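You operate a simulated robot arm through the tools that you are given. There is no shell and no other tool. Be economical: measure what you need, move in short steps, check, and stop when the job is done.

Carry out the task below with a simulated two-armed robot. There is one attempt and no reset: what you move stays moved.

TASK
Take the lid off the jar on the top of the blue table and lay it down there.

Only the result counts: the job must be done as asked and must still hold three seconds after the hand-in. Knocking over, shifting, dropping, spilling or breaking anything else fails it. A push-on lid holds only when it is set on centred and level and pressed home; a screw cap is set on level and turned clockwise until tight.

THE ROBOT
Two 7-joint arms with four-finger grippers on one trunk, on a base that drives. Base frame: it is fixed to the floor where the robot stands at the start and does not move with it; the origin is under the middle of the robot, x ahead of it, y to its left, z up; the surface under the hand at the start is at about z = 80. Readings come in cm, rad, newtons and seconds.
The left shoulder is at the start at [4, 18.1, 120.4], the right one opposite. With the tool pointing down near the work surface each hand reaches from about 28 to 82 cm from the robot's upright axis, wherever it stands, measured 20 degrees to its own side. Payload 3.67 kg a hand.
Tool frame (each hand has its own): the origin (TCP) lies between the finger pads and is the grasp point; the fingertips stand 2.8 cm ahead of it; z points along the fingers, y is the line along which they close. Largest opening 11.2 cm; the body of the gripper starts 7.3 cm behind the TCP.
Orientation is that of the tool frame in the base frame, as [roll, pitch, yaw] about the fixed x, y, z axes, in that order (R = Rz(yaw) Ry(pitch) Rx(roll)). With the fingers straight down and closing along the base's y, the tool's x points along the base's -x, its y along +y and its z along -z.

THE INTERFACE
- The arms move only by the tool move_arm. It takes "left_deltas", "right_deltas" or both (then of equal length, played together; a hand with none holds still); each is a list of rows, each a list of 7 numbers: the turn, a rotation vector about the base's x, y, z in units of 45 degrees (1.0 is 45 degrees), then the shift along the base's x, y, z in units of 400 mm (1.0 is 400 mm), then the opening, from 0 (shut) to 1 (fully open). In form: [[rx, ry, rz, tx, ty, tz, gripper], ...]. A call has 1 to 8 rows; each row is the pose to reach, as a shift and turn from the pose commanded when the call began. A call with a number of a shift or a turn outside -1 to 1 is refused whole. A row lasts 0.2 s, in which the tool goes at most 5 cm and 0.15 rad; a call with a longer step from one row to the next is refused whole, and so is a gripper value outside its range. A pose out of reach is approached as far as the arm can. The call stops where the force on the tool passes 40 N (or 10 N more than at its start, if that is more) or the arm is blocked; 0.2 s more then pass. Each finger halts on what it meets, pressing with about 27 N; the grip force reading is that of the motor and also rises with nothing between the fingers. The clock runs only during rows and for 0.2 s after the last one: add rows that repeat a pose to give the fingers time. The reply holds the time, the measured pose of the TCP, the force on the tool along the base axes, the opening and the grip force, in the units named above and with some noise, with the torque about the TCP (base axes, N m) and any sound that the robot's microphone picked up.
- Cameras (640 x 400 px; columns grow to the right, rows downward): "scene" is now at [10.29, 1.36, 142.86]; the picture's right is [0.16, -0.99, 0.00], its down [-0.64, -0.11, -0.76] and it looks along [0.75, 0.12, -0.65] (base axes); focal length 269 px, centre (320, 200). "left" rides on the left gripper at [6, 1.8, -10.4] in its tool frame; the picture's right is [-0.29, 0.96, 0.00], its down [-0.80, -0.24, -0.55] and it looks along [-0.53, -0.16, 0.83] (tool axes); focal length 234 px, centre (320, 200). "right" rides on the right gripper at [6, -1.8, -10.4] in its tool frame; the picture's right is [0.29, 0.96, 0.00], its down [-0.80, 0.24, -0.55] and it looks along [-0.53, 0.16, 0.83] (tool axes); focal length 234 px, centre (320, 200).
- snapshot(camera): a new picture of that camera. It takes no simulated time.
- lift_body(by): slides the trunk up (or, below 0, down) by that many cm; the arms and the scene camera ride with it, the base frame stays. It gives what a move gives, with no picture.
- drive_base(legs): drives the robot by 1 to 6 legs, each [ahead, left, turn to the left] in cm, cm and rad, along the robot's own axes; the way and the turn of a leg run together, so that a leg with both is an arc; at most 150 cm and 3.142 rad a leg. The arms and the cameras ride along, it lands a little off, and it stops where it bumps. It gives what a move gives.
- aim_head(pan, tilt): turns the head with the scene camera to pan (to the left, within 1.501 rad either way) and tilt (down, from -0.506 to 1.204), counted from straight ahead of the robot. It gives what a move gives.
- measure_at(camera, pixels): for up to 12 pixels [column, row] of the newest picture of that camera ("zoom" is the newest enlarged one), the place [x, y, z] in the base frame of the surface seen there, good to about 0.2 cm. It takes no simulated time.
- zoom(camera, box): a new picture of the part [left, top, right, bottom] of that camera's present view, enlarged. It takes no simulated time.
- hand_in(): hands the job in; it is judged then, once.

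Go step by step. Measure first, check grasps and placings, and put right what went wrong. The budget is 80 turns and 78 pictures, counting those below and the enlarged ones. Unless the task says otherwise, let go and move clear before handing in, and close with one line.

The tools are called after "Request:" by a JSON object that holds its "api" and its "payload". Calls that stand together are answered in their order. move_arm: Moves the arms, as the interface text tells. Its arguments: {"type":"object","properties":{"left_deltas":{"type":"array"},"right_deltas":{"type":"array"}},"required":[]} The other tools are called the same way: lift_body (by) slides the trunk up or down; drive_base (legs) drives the base; aim_head (pan, tilt) turns the head that bears the scene camera; snapshot (camera) takes a picture; measure_at (camera, pixels) gives the place of the surface under pixels of a picture; zoom (camera, box) takes an enlarged picture of a part of a camera's view; hand_in () hands the job in.

At the start:

```text
t: 0.0
left_tool_pos: [43.88, 25.22, 108.4]
left_tool_rot: [3.14, 0.0, -3.141]
left_ft_force: [0.2, 0.5, 0.1]
left_moment: [-0.01, -0.04, 0.0]
left_grip_width: 11.21
left_grip_force: 0.1
right_tool_pos: [53.06, -24.88, 112.78]
right_tool_rot: [3.141, 0.0, 3.14]
right_ft_force: [0.0, -0.5, -0.8]
right_moment: [0.01, -0.03, 0.01]
right_grip_width: 11.2
right_grip_force: 0.1
trunk travel left (down, up): [-32.5, 18.9]
robot x, y, heading: [0.15, 0.01, -0.004]
head pan, tilt: [0.164, 0.71]
```

scene: 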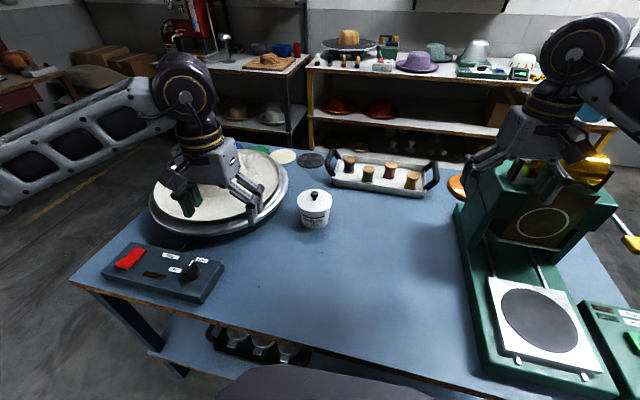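
right: 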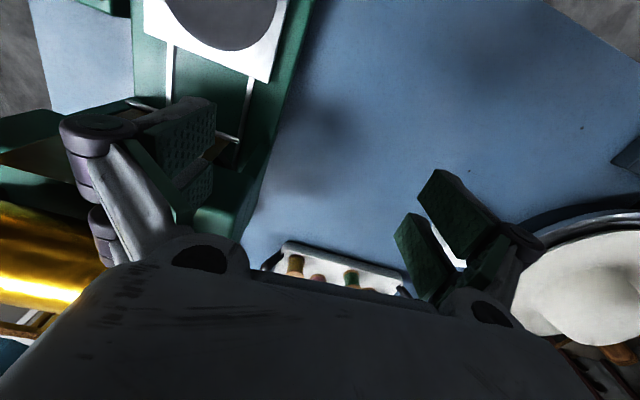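
left: 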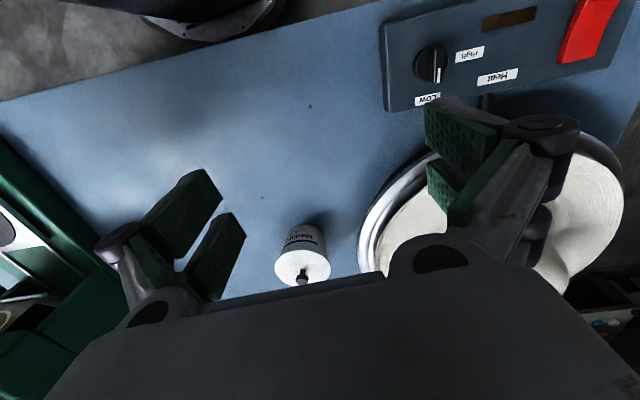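

The jar is the white pot with a dark knob at about (314,208) in the scene picture. I'll enlarge it and measure.

Request:
{"api": "zoom", "payload": {"camera": "scene", "box": [274, 170, 354, 240]}}

Request:
{"api": "measure_at", "payload": {"camera": "scene", "pixels": [[315, 194], [305, 199], [324, 199], [314, 202], [314, 218], [314, 240], [380, 260], [300, 280], [360, 220]]}}

```text
5.71 times, centred on (314, 205) of scene
```

zoom: 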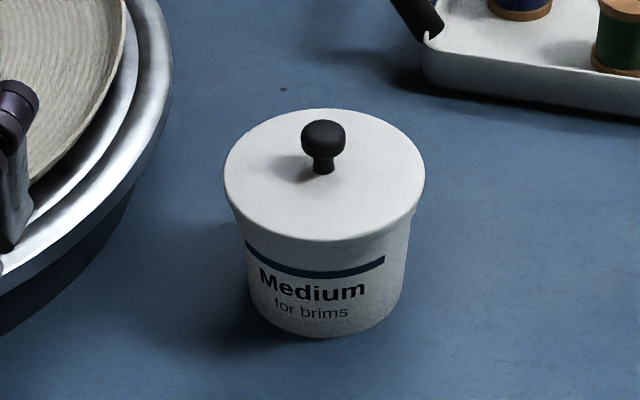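

```text
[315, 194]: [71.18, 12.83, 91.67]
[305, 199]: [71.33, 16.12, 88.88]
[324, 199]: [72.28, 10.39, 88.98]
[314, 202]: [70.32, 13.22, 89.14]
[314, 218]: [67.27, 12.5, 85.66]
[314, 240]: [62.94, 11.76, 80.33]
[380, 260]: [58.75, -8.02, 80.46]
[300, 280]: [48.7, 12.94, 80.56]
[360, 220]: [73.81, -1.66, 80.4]
```

The zoom shows the lid with a mushroom knob at zoom (323,140). I'll measure its outline and the lid's rim.

Request:
{"api": "measure_at", "payload": {"camera": "zoom", "pixels": [[323, 125], [323, 140], [306, 138], [341, 138], [323, 165], [228, 175], [421, 175], [323, 112], [323, 236], [323, 325], [323, 246]]}}

```text
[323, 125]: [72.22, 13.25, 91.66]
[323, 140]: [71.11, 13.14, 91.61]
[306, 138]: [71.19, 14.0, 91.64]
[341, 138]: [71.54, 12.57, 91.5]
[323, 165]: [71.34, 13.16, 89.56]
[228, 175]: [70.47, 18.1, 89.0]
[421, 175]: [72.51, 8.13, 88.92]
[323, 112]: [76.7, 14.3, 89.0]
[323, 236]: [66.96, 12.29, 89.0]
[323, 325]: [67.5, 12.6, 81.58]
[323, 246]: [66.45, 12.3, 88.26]
```

Lid centre is about (71.8, 13.2), top z 89, with the knob up to about 91.8. I'll bring the left hand above it with the fingers partly closed.

Request:
{"api": "move_arm", "payload": {"left_deltas": [[0, 0, 0, 0.1, -0.043, 0, 0.6], [0, 0, 0, 0.2, -0.086, 0, 0.45], [0, 0, 0, 0.3, -0.129, -0.02, 0.45], [0, 0, 0, 0.4, -0.172, -0.05, 0.45], [0, 0, 0, 0.5, -0.215, -0.08, 0.45], [0, 0, 0, 0.6, -0.258, -0.12, 0.45], [0, 0, 0, 0.698, -0.3, -0.17, 0.45], [0, 0, 0, 0.698, -0.3, -0.17, 0.45]]}}

Request:
{"api": "snapshot", "payload": {"camera": "left"}}

Request:
{"api": "snapshot", "payload": {"camera": "scene"}}

```text
t: 1.8
left_tool_pos: [71.86, 13.1, 101.57]
left_tool_rot: [-3.14, 0.002, -3.141]
left_ft_force: [-0.5, -0.9, 0.5]
left_moment: [-0.04, -0.03, -0.01]
left_grip_width: 5.04
left_grip_force: 0.2
right_tool_pos: [52.83, -24.69, 112.78]
right_tool_rot: [3.141, 0.0, 3.142]
right_ft_force: [-0.2, 0.0, -0.6]
right_moment: [-0.01, -0.01, 0.03]
right_grip_width: 11.2
right_grip_force: 0.2
trunk travel left (down, up): [-32.5, 18.9]
robot x, y, heading: [0.14, 0.2, 0.002]
head pan, tilt: [0.164, 0.71]
```

```text
73 pictures are left
```

left: 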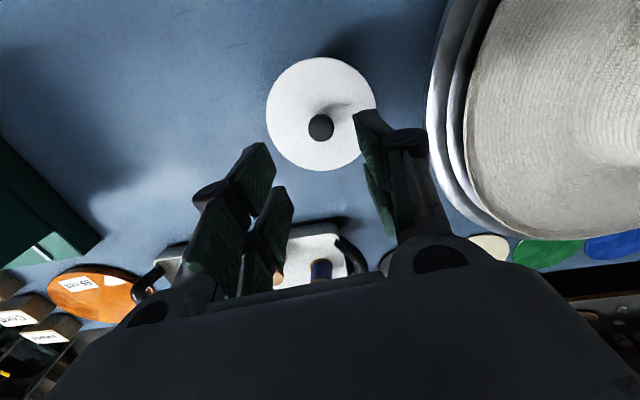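

```text
72 pictures are left
```

scene: 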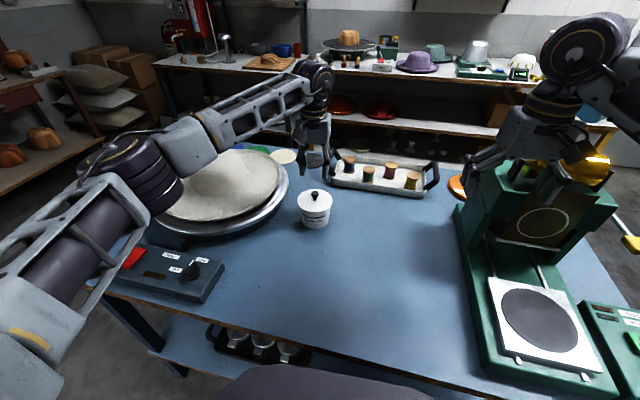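

The hand is above the lid, with the knob at (320,127) in the left picture. I'll remeasure the knob and rim from here.

Request:
{"api": "measure_at", "payload": {"camera": "left", "pixels": [[320, 127], [311, 127], [330, 127], [320, 118], [320, 138], [320, 58], [320, 168], [269, 113], [374, 113], [470, 70], [425, 120]]}}

```text
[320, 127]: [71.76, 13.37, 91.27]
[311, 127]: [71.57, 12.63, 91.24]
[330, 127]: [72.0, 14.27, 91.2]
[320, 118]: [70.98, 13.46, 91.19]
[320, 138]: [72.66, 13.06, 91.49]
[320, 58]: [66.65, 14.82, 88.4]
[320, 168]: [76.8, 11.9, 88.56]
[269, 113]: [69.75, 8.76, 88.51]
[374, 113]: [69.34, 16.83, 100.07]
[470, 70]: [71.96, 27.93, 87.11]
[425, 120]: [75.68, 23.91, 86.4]
```

The knob is at (71.8, 13.35), with its top at about 91.5. I'll lower to TCP z 92.2, so the tips stand just above the lid, and close.

Request:
{"api": "move_arm", "payload": {"left_deltas": [[0, 0, 0, 0, 0.005, -0.08, 0.45], [0, 0, 0, 0, 0.005, -0.16, 0.45], [0, 0, 0, 0, 0.005, -0.21, 0.45], [0, 0, 0, 0, 0.005, -0.23, 0.45], [0, 0, 0, 0, 0.005, -0.23, 0.45]]}}

Request:
{"api": "snapshot", "payload": {"camera": "left"}}

```text
t: 3.0
left_tool_pos: [71.95, 13.27, 92.32]
left_tool_rot: [-3.141, 0.002, -3.14]
left_ft_force: [-0.1, -0.5, -0.3]
left_moment: [0.01, -0.03, 0.0]
left_grip_width: 5.04
left_grip_force: 0.0
right_tool_pos: [52.9, -24.86, 112.73]
right_tool_rot: [3.141, 0.002, 3.141]
right_ft_force: [-0.7, 0.3, 0.0]
right_moment: [0.0, 0.02, -0.01]
right_grip_width: 11.18
right_grip_force: 0.1
trunk travel left (down, up): [-32.5, 18.9]
robot x, y, heading: [0.02, 0.2, -0.0]
head pan, tilt: [0.164, 0.71]
```

```text
71 pictures are left
```

left: 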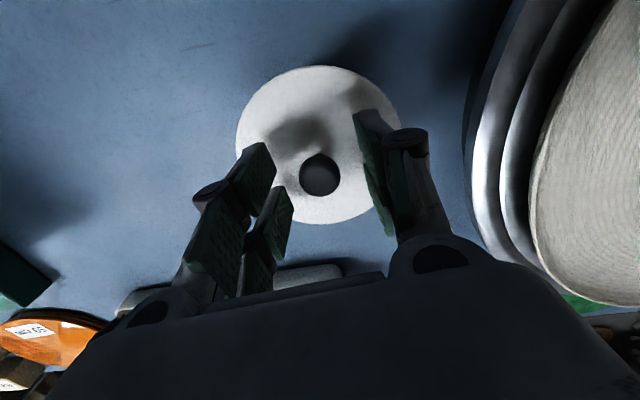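

The knob at (320,175) stands between the finger pads, so I'll close on it.

Request:
{"api": "move_arm", "payload": {"left_deltas": [[0, 0, 0, 0, 0, 0, 0.25], [0, 0, 0, 0, 0, 0, 0.1], [0, 0, 0, 0, 0, 0, 0], [0, 0, 0, 0, 0, 0, 0]]}}

Request:
{"api": "snapshot", "payload": {"camera": "left"}}

```text
t: 4.0
left_tool_pos: [71.94, 13.3, 92.32]
left_tool_rot: [-3.142, 0.0, 3.141]
left_ft_force: [0.3, 0.6, -1.4]
left_moment: [0.04, 0.04, 0.04]
left_grip_width: 1.98
left_grip_force: 26.7
right_tool_pos: [52.98, -24.91, 112.79]
right_tool_rot: [-3.14, 0.001, -3.141]
right_ft_force: [-0.6, -0.2, -0.5]
right_moment: [-0.02, 0.0, -0.04]
right_grip_width: 11.19
right_grip_force: 0.1
trunk travel left (down, up): [-32.5, 18.9]
robot x, y, heading: [-0.01, 0.01, -0.0]
head pan, tilt: [0.164, 0.71]
heard: snap
```

```text
70 pictures are left
```

left: 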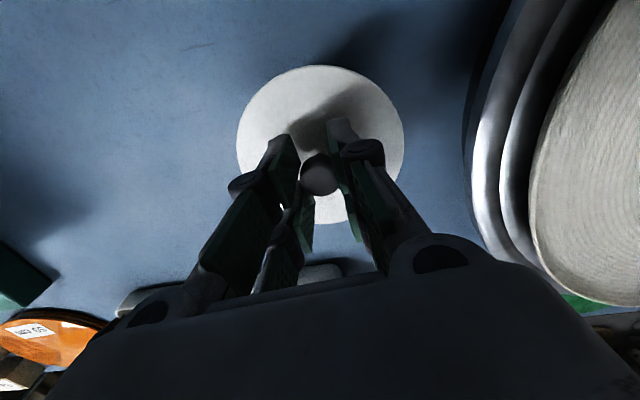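

The grip holds 2 cm of knob at 27 N, but a snap was heard. Before pulling, I'll look closely.

Request:
{"api": "zoom", "payload": {"camera": "left", "box": [220, 50, 420, 250]}}

Request:
{"api": "zoom", "payload": {"camera": "scene", "box": [264, 160, 364, 240]}}

```text
2.00 times, centred on (320, 150) of left
```

zoom: 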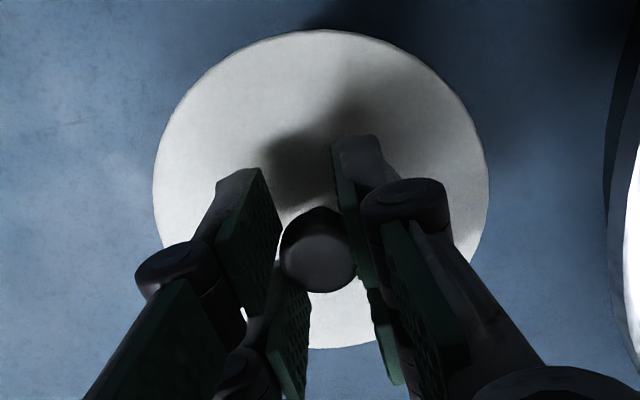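

```text
5.00 times, centred on (314, 200) of scene
```

zoom: 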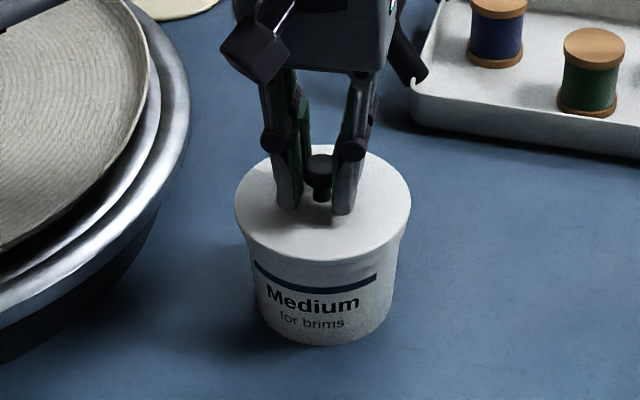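

Lid and knob look intact. I'll lift gently by 0.6 cm and read the force.

Request:
{"api": "move_arm", "payload": {"left_deltas": [[0, 0, 0, 0, 0, 0.005, 0], [0, 0, 0, 0, 0, 0.01, 0], [0, 0, 0, 0, 0, 0.015, 0], [0, 0, 0, 0, 0, 0.015, 0]]}}

Request:
{"api": "zoom", "payload": {"camera": "scene", "box": [264, 160, 364, 240]}}

```text
t: 5.0
left_tool_pos: [71.78, 13.33, 93.01]
left_tool_rot: [-3.141, 0.001, 3.141]
left_ft_force: [0.3, -0.1, -0.2]
left_moment: [0.03, 0.0, 0.02]
left_grip_width: 1.97
left_grip_force: 27.2
right_tool_pos: [52.86, -24.78, 112.66]
right_tool_rot: [3.141, 0.0, -3.141]
right_ft_force: [-0.2, -0.7, -0.9]
right_moment: [-0.02, 0.02, 0.02]
right_grip_width: 11.21
right_grip_force: 0.1
trunk travel left (down, up): [-32.5, 18.9]
robot x, y, heading: [0.09, 0.17, -0.004]
head pan, tilt: [0.164, 0.71]
```

```text
5.00 times, centred on (314, 200) of scene
```

zoom: 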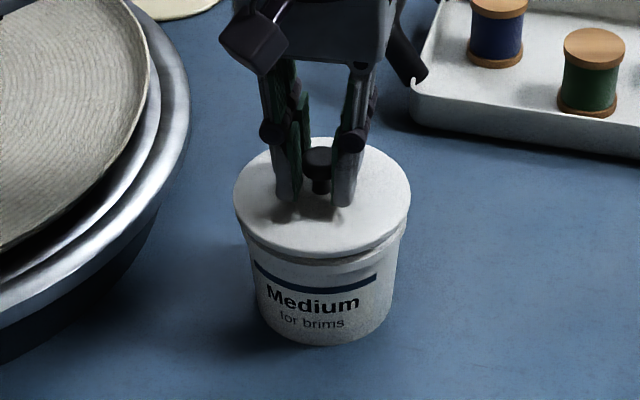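

The lid is coming away with the jar left standing. I'll lift it clear and check its underside.

Request:
{"api": "move_arm", "payload": {"left_deltas": [[0, 0, 0, 0, 0, 0.03, 0], [0, 0, 0, 0, 0, 0.08, 0], [0, 0, 0, 0, 0, 0.14, 0], [0, 0, 0, 0, 0, 0.2, 0], [0, 0, 0, 0, 0, 0.2, 0]]}}

Request:
{"api": "zoom", "payload": {"camera": "scene", "box": [254, 130, 374, 240]}}

Request:
{"api": "snapshot", "payload": {"camera": "left"}}

```text
t: 6.2
left_tool_pos: [71.87, 13.17, 101.0]
left_tool_rot: [-3.14, 0.0, 3.141]
left_ft_force: [-0.5, 0.5, -0.6]
left_moment: [-0.03, 0.02, -0.04]
left_grip_width: 1.99
left_grip_force: 27.2
right_tool_pos: [53.0, -24.75, 112.67]
right_tool_rot: [3.14, 0.0, -3.142]
right_ft_force: [-0.8, 0.1, -0.6]
right_moment: [0.0, 0.03, -0.03]
right_grip_width: 11.19
right_grip_force: 0.1
trunk travel left (down, up): [-32.5, 18.9]
robot x, y, heading: [0.37, -0.4, 0.001]
head pan, tilt: [0.164, 0.71]
```

```text
3.64 times, centred on (314, 185) of scene
```

zoom: 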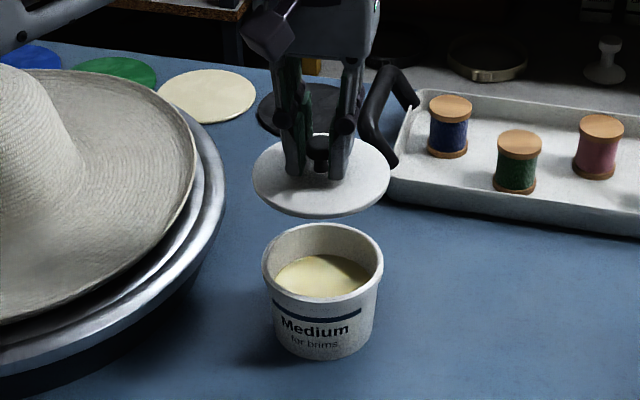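

```text
65 pictures are left
```

left: 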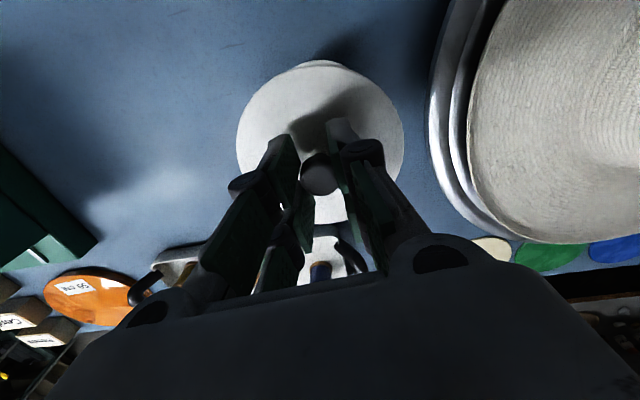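

The lid is held level and the jar stands upright. I'll carry the lid to free table at about (60, -1) and lower it part way.

Request:
{"api": "move_arm", "payload": {"left_deltas": [[0, 0, 0, -0.05, -0.06, 0, 0], [0, 0, 0, -0.11, -0.13, 0, 0], [0, 0, 0, -0.18, -0.21, 0, 0], [0, 0, 0, -0.25, -0.29, -0.03, 0], [0, 0, 0, -0.295, -0.35, -0.1, 0], [0, 0, 0, -0.3, -0.355, -0.2, 0], [0, 0, 0, -0.3, -0.355, -0.28, 0], [0, 0, 0, -0.3, -0.355, -0.28, 0]]}}

Request:
{"api": "snapshot", "payload": {"camera": "scene"}}

Request:
{"api": "zoom", "payload": {"camera": "scene", "box": [300, 180, 420, 280]}}

```text
t: 8.0
left_tool_pos: [59.9, -0.82, 89.72]
left_tool_rot: [-3.14, 0.001, -3.14]
left_ft_force: [-0.4, -0.4, 0.0]
left_moment: [-0.03, -0.01, -0.05]
left_grip_width: 1.97
left_grip_force: 26.9
right_tool_pos: [52.92, -24.85, 112.69]
right_tool_rot: [-3.142, -0.002, 3.141]
right_ft_force: [-0.4, 0.1, -0.3]
right_moment: [-0.03, 0.03, 0.01]
right_grip_width: 11.18
right_grip_force: 0.1
trunk travel left (down, up): [-32.5, 18.9]
robot x, y, heading: [0.07, 0.25, 0.003]
head pan, tilt: [0.164, 0.71]
```

```text
64 pictures are left
```

scene: 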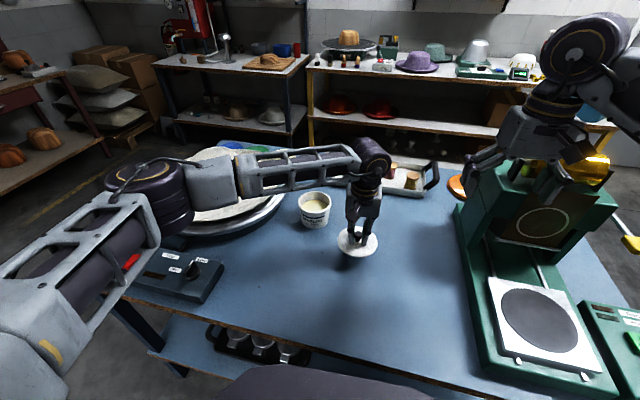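

```text
4.00 times, centred on (360, 230) of scene
```

zoom: 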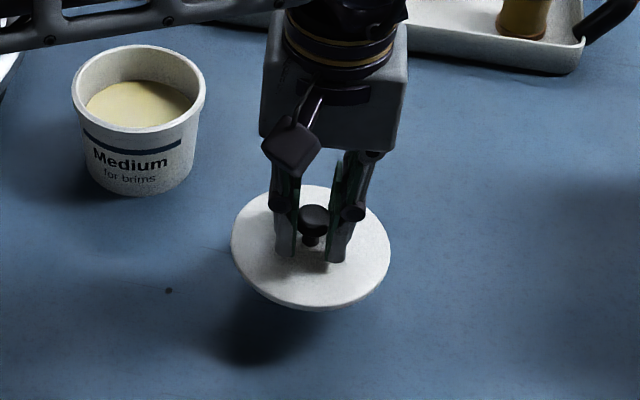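

The lid is about 5 cm above clear table. I'll lower it slowly toward contact.

Request:
{"api": "move_arm", "payload": {"left_deltas": [[0, 0, 0, 0, 0, -0.05, 0], [0, 0, 0, 0, 0, -0.085, 0], [0, 0, 0, 0, 0, -0.095, 0], [0, 0, 0, 0, 0, -0.1, 0], [0, 0, 0, 0, 0, -0.105, 0], [0, 0, 0, 0, 0, -0.105, 0]]}}

Request:
{"api": "zoom", "payload": {"camera": "scene", "box": [300, 180, 420, 280]}}

```text
t: 9.4
left_tool_pos: [59.93, -0.89, 85.58]
left_tool_rot: [3.141, 0.0, 3.141]
left_ft_force: [-0.1, -0.5, 0.3]
left_moment: [0.02, 0.03, 0.01]
left_grip_width: 1.95
left_grip_force: 27.0
right_tool_pos: [52.99, -24.76, 112.73]
right_tool_rot: [-3.141, 0.0, 3.141]
right_ft_force: [-0.2, 0.4, 0.5]
right_moment: [0.01, 0.02, -0.01]
right_grip_width: 11.22
right_grip_force: 0.0
trunk travel left (down, up): [-32.5, 18.9]
robot x, y, heading: [0.29, 0.06, -0.002]
head pan, tilt: [0.164, 0.71]
```

```text
4.00 times, centred on (360, 230) of scene
```

zoom: 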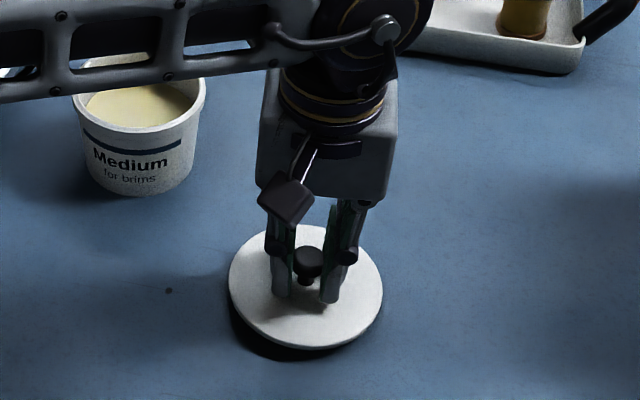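

The shadow at the lower edge, around zoom (270,345), shows about 1 cm of gap left. I'll step down 0.2 cm at a time.

Request:
{"api": "move_arm", "payload": {"left_deltas": [[0, 0, 0, 0, 0, -0.005, 0], [0, 0, 0, 0, 0, -0.01, 0], [0, 0, 0, 0, 0, -0.015, 0], [0, 0, 0, 0, 0, -0.018, 0], [0, 0, 0, 0, 0, -0.018, 0]]}}

Request:
{"api": "zoom", "payload": {"camera": "scene", "box": [330, 210, 410, 280]}}

```text
t: 10.6
left_tool_pos: [59.9, -0.83, 84.88]
left_tool_rot: [3.141, 0.0, -3.141]
left_ft_force: [-0.1, -0.5, -1.2]
left_moment: [0.01, 0.0, 0.04]
left_grip_width: 1.95
left_grip_force: 27.3
right_tool_pos: [52.94, -24.86, 112.66]
right_tool_rot: [-3.141, -0.001, 3.141]
right_ft_force: [0.1, 0.5, 0.8]
right_moment: [-0.01, 0.0, 0.0]
right_grip_width: 11.17
right_grip_force: 0.1
trunk travel left (down, up): [-32.5, 18.9]
robot x, y, heading: [-0.12, -0.31, 0.001]
head pan, tilt: [0.164, 0.71]
```

```text
5.71 times, centred on (370, 245) of scene
```

zoom: 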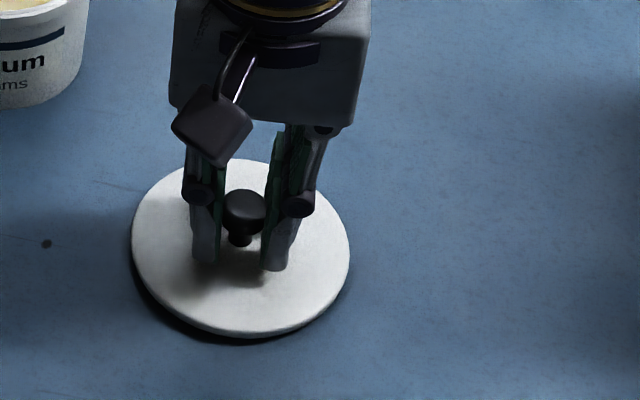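

No contact yet, and a thin shadow remains. I'll continue down in finer steps.

Request:
{"api": "move_arm", "payload": {"left_deltas": [[0, 0, 0, 0, 0, -0.003, 0], [0, 0, 0, 0, 0, -0.006, 0], [0, 0, 0, 0, 0, -0.009, 0], [0, 0, 0, 0, 0, -0.009, 0]]}}

```text
t: 11.6
left_tool_pos: [59.84, -0.9, 84.54]
left_tool_rot: [-3.141, 0.001, -3.141]
left_ft_force: [0.4, -0.1, 1.2]
left_moment: [0.07, -0.03, 0.01]
left_grip_width: 1.96
left_grip_force: 27.2
right_tool_pos: [52.86, -24.74, 112.75]
right_tool_rot: [3.141, 0.0, 3.141]
right_ft_force: [0.5, -0.5, -0.1]
right_moment: [0.01, -0.02, 0.01]
right_grip_width: 11.2
right_grip_force: 0.0
trunk travel left (down, up): [-32.5, 18.9]
robot x, y, heading: [0.2, -0.06, 0.001]
head pan, tilt: [0.164, 0.71]
```

The vertical force is only about 1 N, which could be noise. I'll go down a little further.

Request:
{"api": "move_arm", "payload": {"left_deltas": [[0, 0, 0, 0, 0, -0.003, 0], [0, 0, 0, 0, 0, -0.006, 0], [0, 0, 0, 0, 0, -0.006, 0]]}}

Request:
{"api": "zoom", "payload": {"camera": "scene", "box": [330, 210, 410, 280]}}

```text
t: 12.4
left_tool_pos: [59.91, -0.72, 84.31]
left_tool_rot: [-3.139, 0.004, -3.14]
left_ft_force: [0.4, 2.0, 15.7]
left_moment: [0.06, 0.08, 0.03]
left_grip_width: 1.96
left_grip_force: 27.2
right_tool_pos: [52.78, -24.94, 112.77]
right_tool_rot: [-3.14, 0.001, 3.14]
right_ft_force: [1.2, -0.1, -0.4]
right_moment: [-0.03, 0.04, -0.01]
right_grip_width: 11.23
right_grip_force: 0.0
trunk travel left (down, up): [-32.5, 18.9]
robot x, y, heading: [-0.16, -0.05, -0.003]
head pan, tilt: [0.164, 0.71]
```

```text
5.71 times, centred on (370, 245) of scene
```

zoom: 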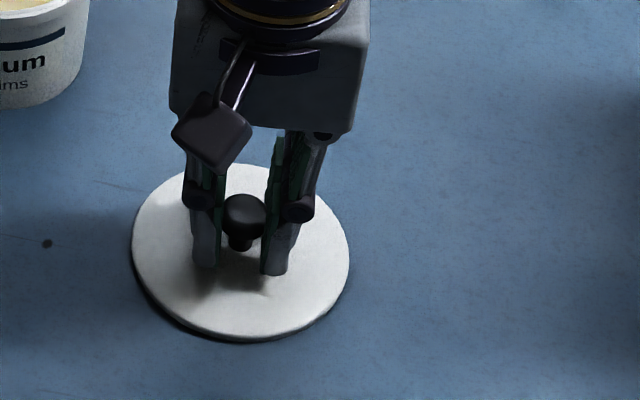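

The 15.7 N upward shows the lid is resting on the table. I'll ease off slightly, open, and rise clear.

Request:
{"api": "move_arm", "payload": {"left_deltas": [[0, 0, 0, 0, 0, 0.004, 0], [0, 0, 0, 0, 0, 0.004, 0.15], [0, 0, 0, 0, 0, 0.004, 0.35], [0, 0, 0, 0, 0, 0.004, 0.45], [0, 0, 0, 0, 0, 0.03, 0.45], [0, 0, 0, 0, 0, 0.1, 0.45], [0, 0, 0, 0, 0, 0.2, 0.45], [0, 0, 0, 0, 0, 0.3, 0.45]]}}

Request:
{"api": "snapshot", "payload": {"camera": "scene"}}

Request:
{"api": "zoom", "payload": {"camera": "scene", "box": [280, 170, 410, 280]}}

```text
t: 14.2
left_tool_pos: [59.83, -0.66, 96.27]
left_tool_rot: [3.142, -0.001, -3.141]
left_ft_force: [-0.5, 0.7, -0.1]
left_moment: [-0.01, 0.01, -0.03]
left_grip_width: 5.03
left_grip_force: 0.1
right_tool_pos: [52.88, -24.79, 112.83]
right_tool_rot: [3.141, 0.0, 3.141]
right_ft_force: [-0.2, 0.3, 0.2]
right_moment: [-0.01, 0.0, 0.02]
right_grip_width: 11.2
right_grip_force: 0.1
trunk travel left (down, up): [-32.5, 18.9]
robot x, y, heading: [-0.4, -0.35, -0.003]
head pan, tilt: [0.164, 0.71]
```

```text
59 pictures are left
```

scene: 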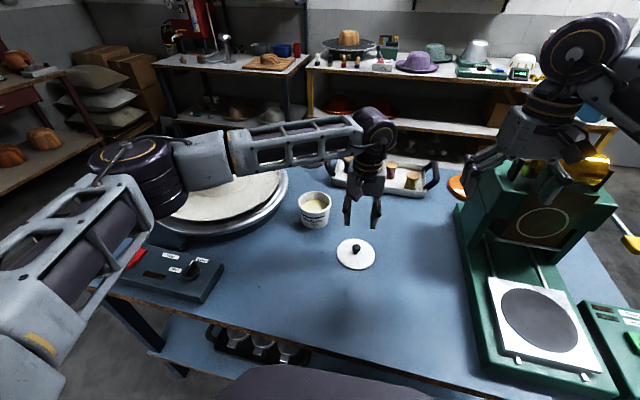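

```text
3.64 times, centred on (345, 225) of scene
```

zoom: 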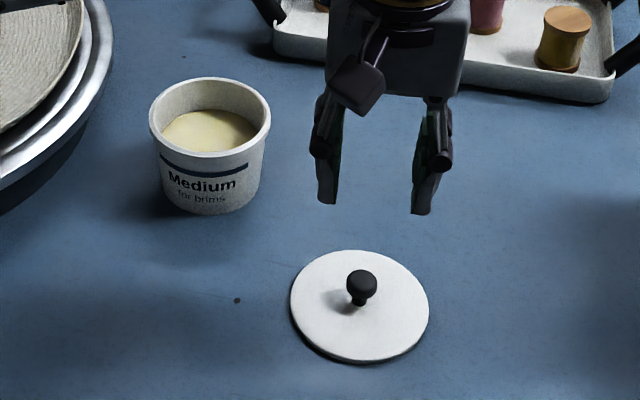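

The lid lies flat on the table at scene (356,253), the jar stands where it was and the hand is free. I'll raise the arm further and check that the hat and other things are undisturbed.

Request:
{"api": "move_arm", "payload": {"left_deltas": [[0, 0, 0, 0, 0, 0.1, 0.45], [0, 0, 0, 0, 0, 0.2, 0.45], [0, 0, 0, 0, 0, 0.3, 0.45], [0, 0, 0, -0.08, 0.08, 0.33, 0.45], [0, 0, 0, -0.16, 0.16, 0.33, 0.45], [0, 0, 0, -0.24, 0.24, 0.33, 0.45], [0, 0, 0, -0.32, 0.32, 0.33, 0.45]]}}

Request:
{"api": "snapshot", "payload": {"camera": "scene"}}

```text
t: 15.8
left_tool_pos: [46.96, 12.05, 109.37]
left_tool_rot: [-3.14, 0.0, -3.14]
left_ft_force: [0.1, 0.2, 0.1]
left_moment: [-0.03, -0.03, -0.03]
left_grip_width: 5.05
left_grip_force: 0.0
right_tool_pos: [52.71, -24.6, 112.82]
right_tool_rot: [-3.14, 0.002, -3.141]
right_ft_force: [-1.1, 0.5, 0.0]
right_moment: [-0.04, -0.02, -0.02]
right_grip_width: 11.19
right_grip_force: 0.1
trunk travel left (down, up): [-32.5, 18.9]
robot x, y, heading: [0.01, 0.19, -0.001]
head pan, tilt: [0.164, 0.71]
```

```text
57 pictures are left
```

scene: 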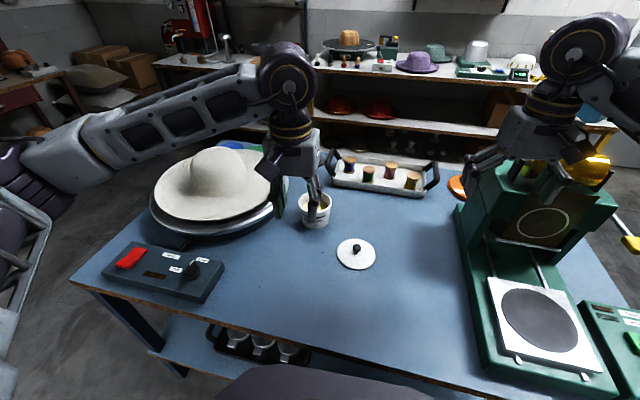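

The hat, tray, control box and jar are all in place, and the lid lies flat on the table with the hand well clear. I'm handing in.

Request:
{"api": "hand_in", "payload": {}}

```text
The job is handed in.
```

The lid is off the jar and lying flat on the blue table. The jar hasn't moved, nothing else looks disturbed, and I've handed the job in.
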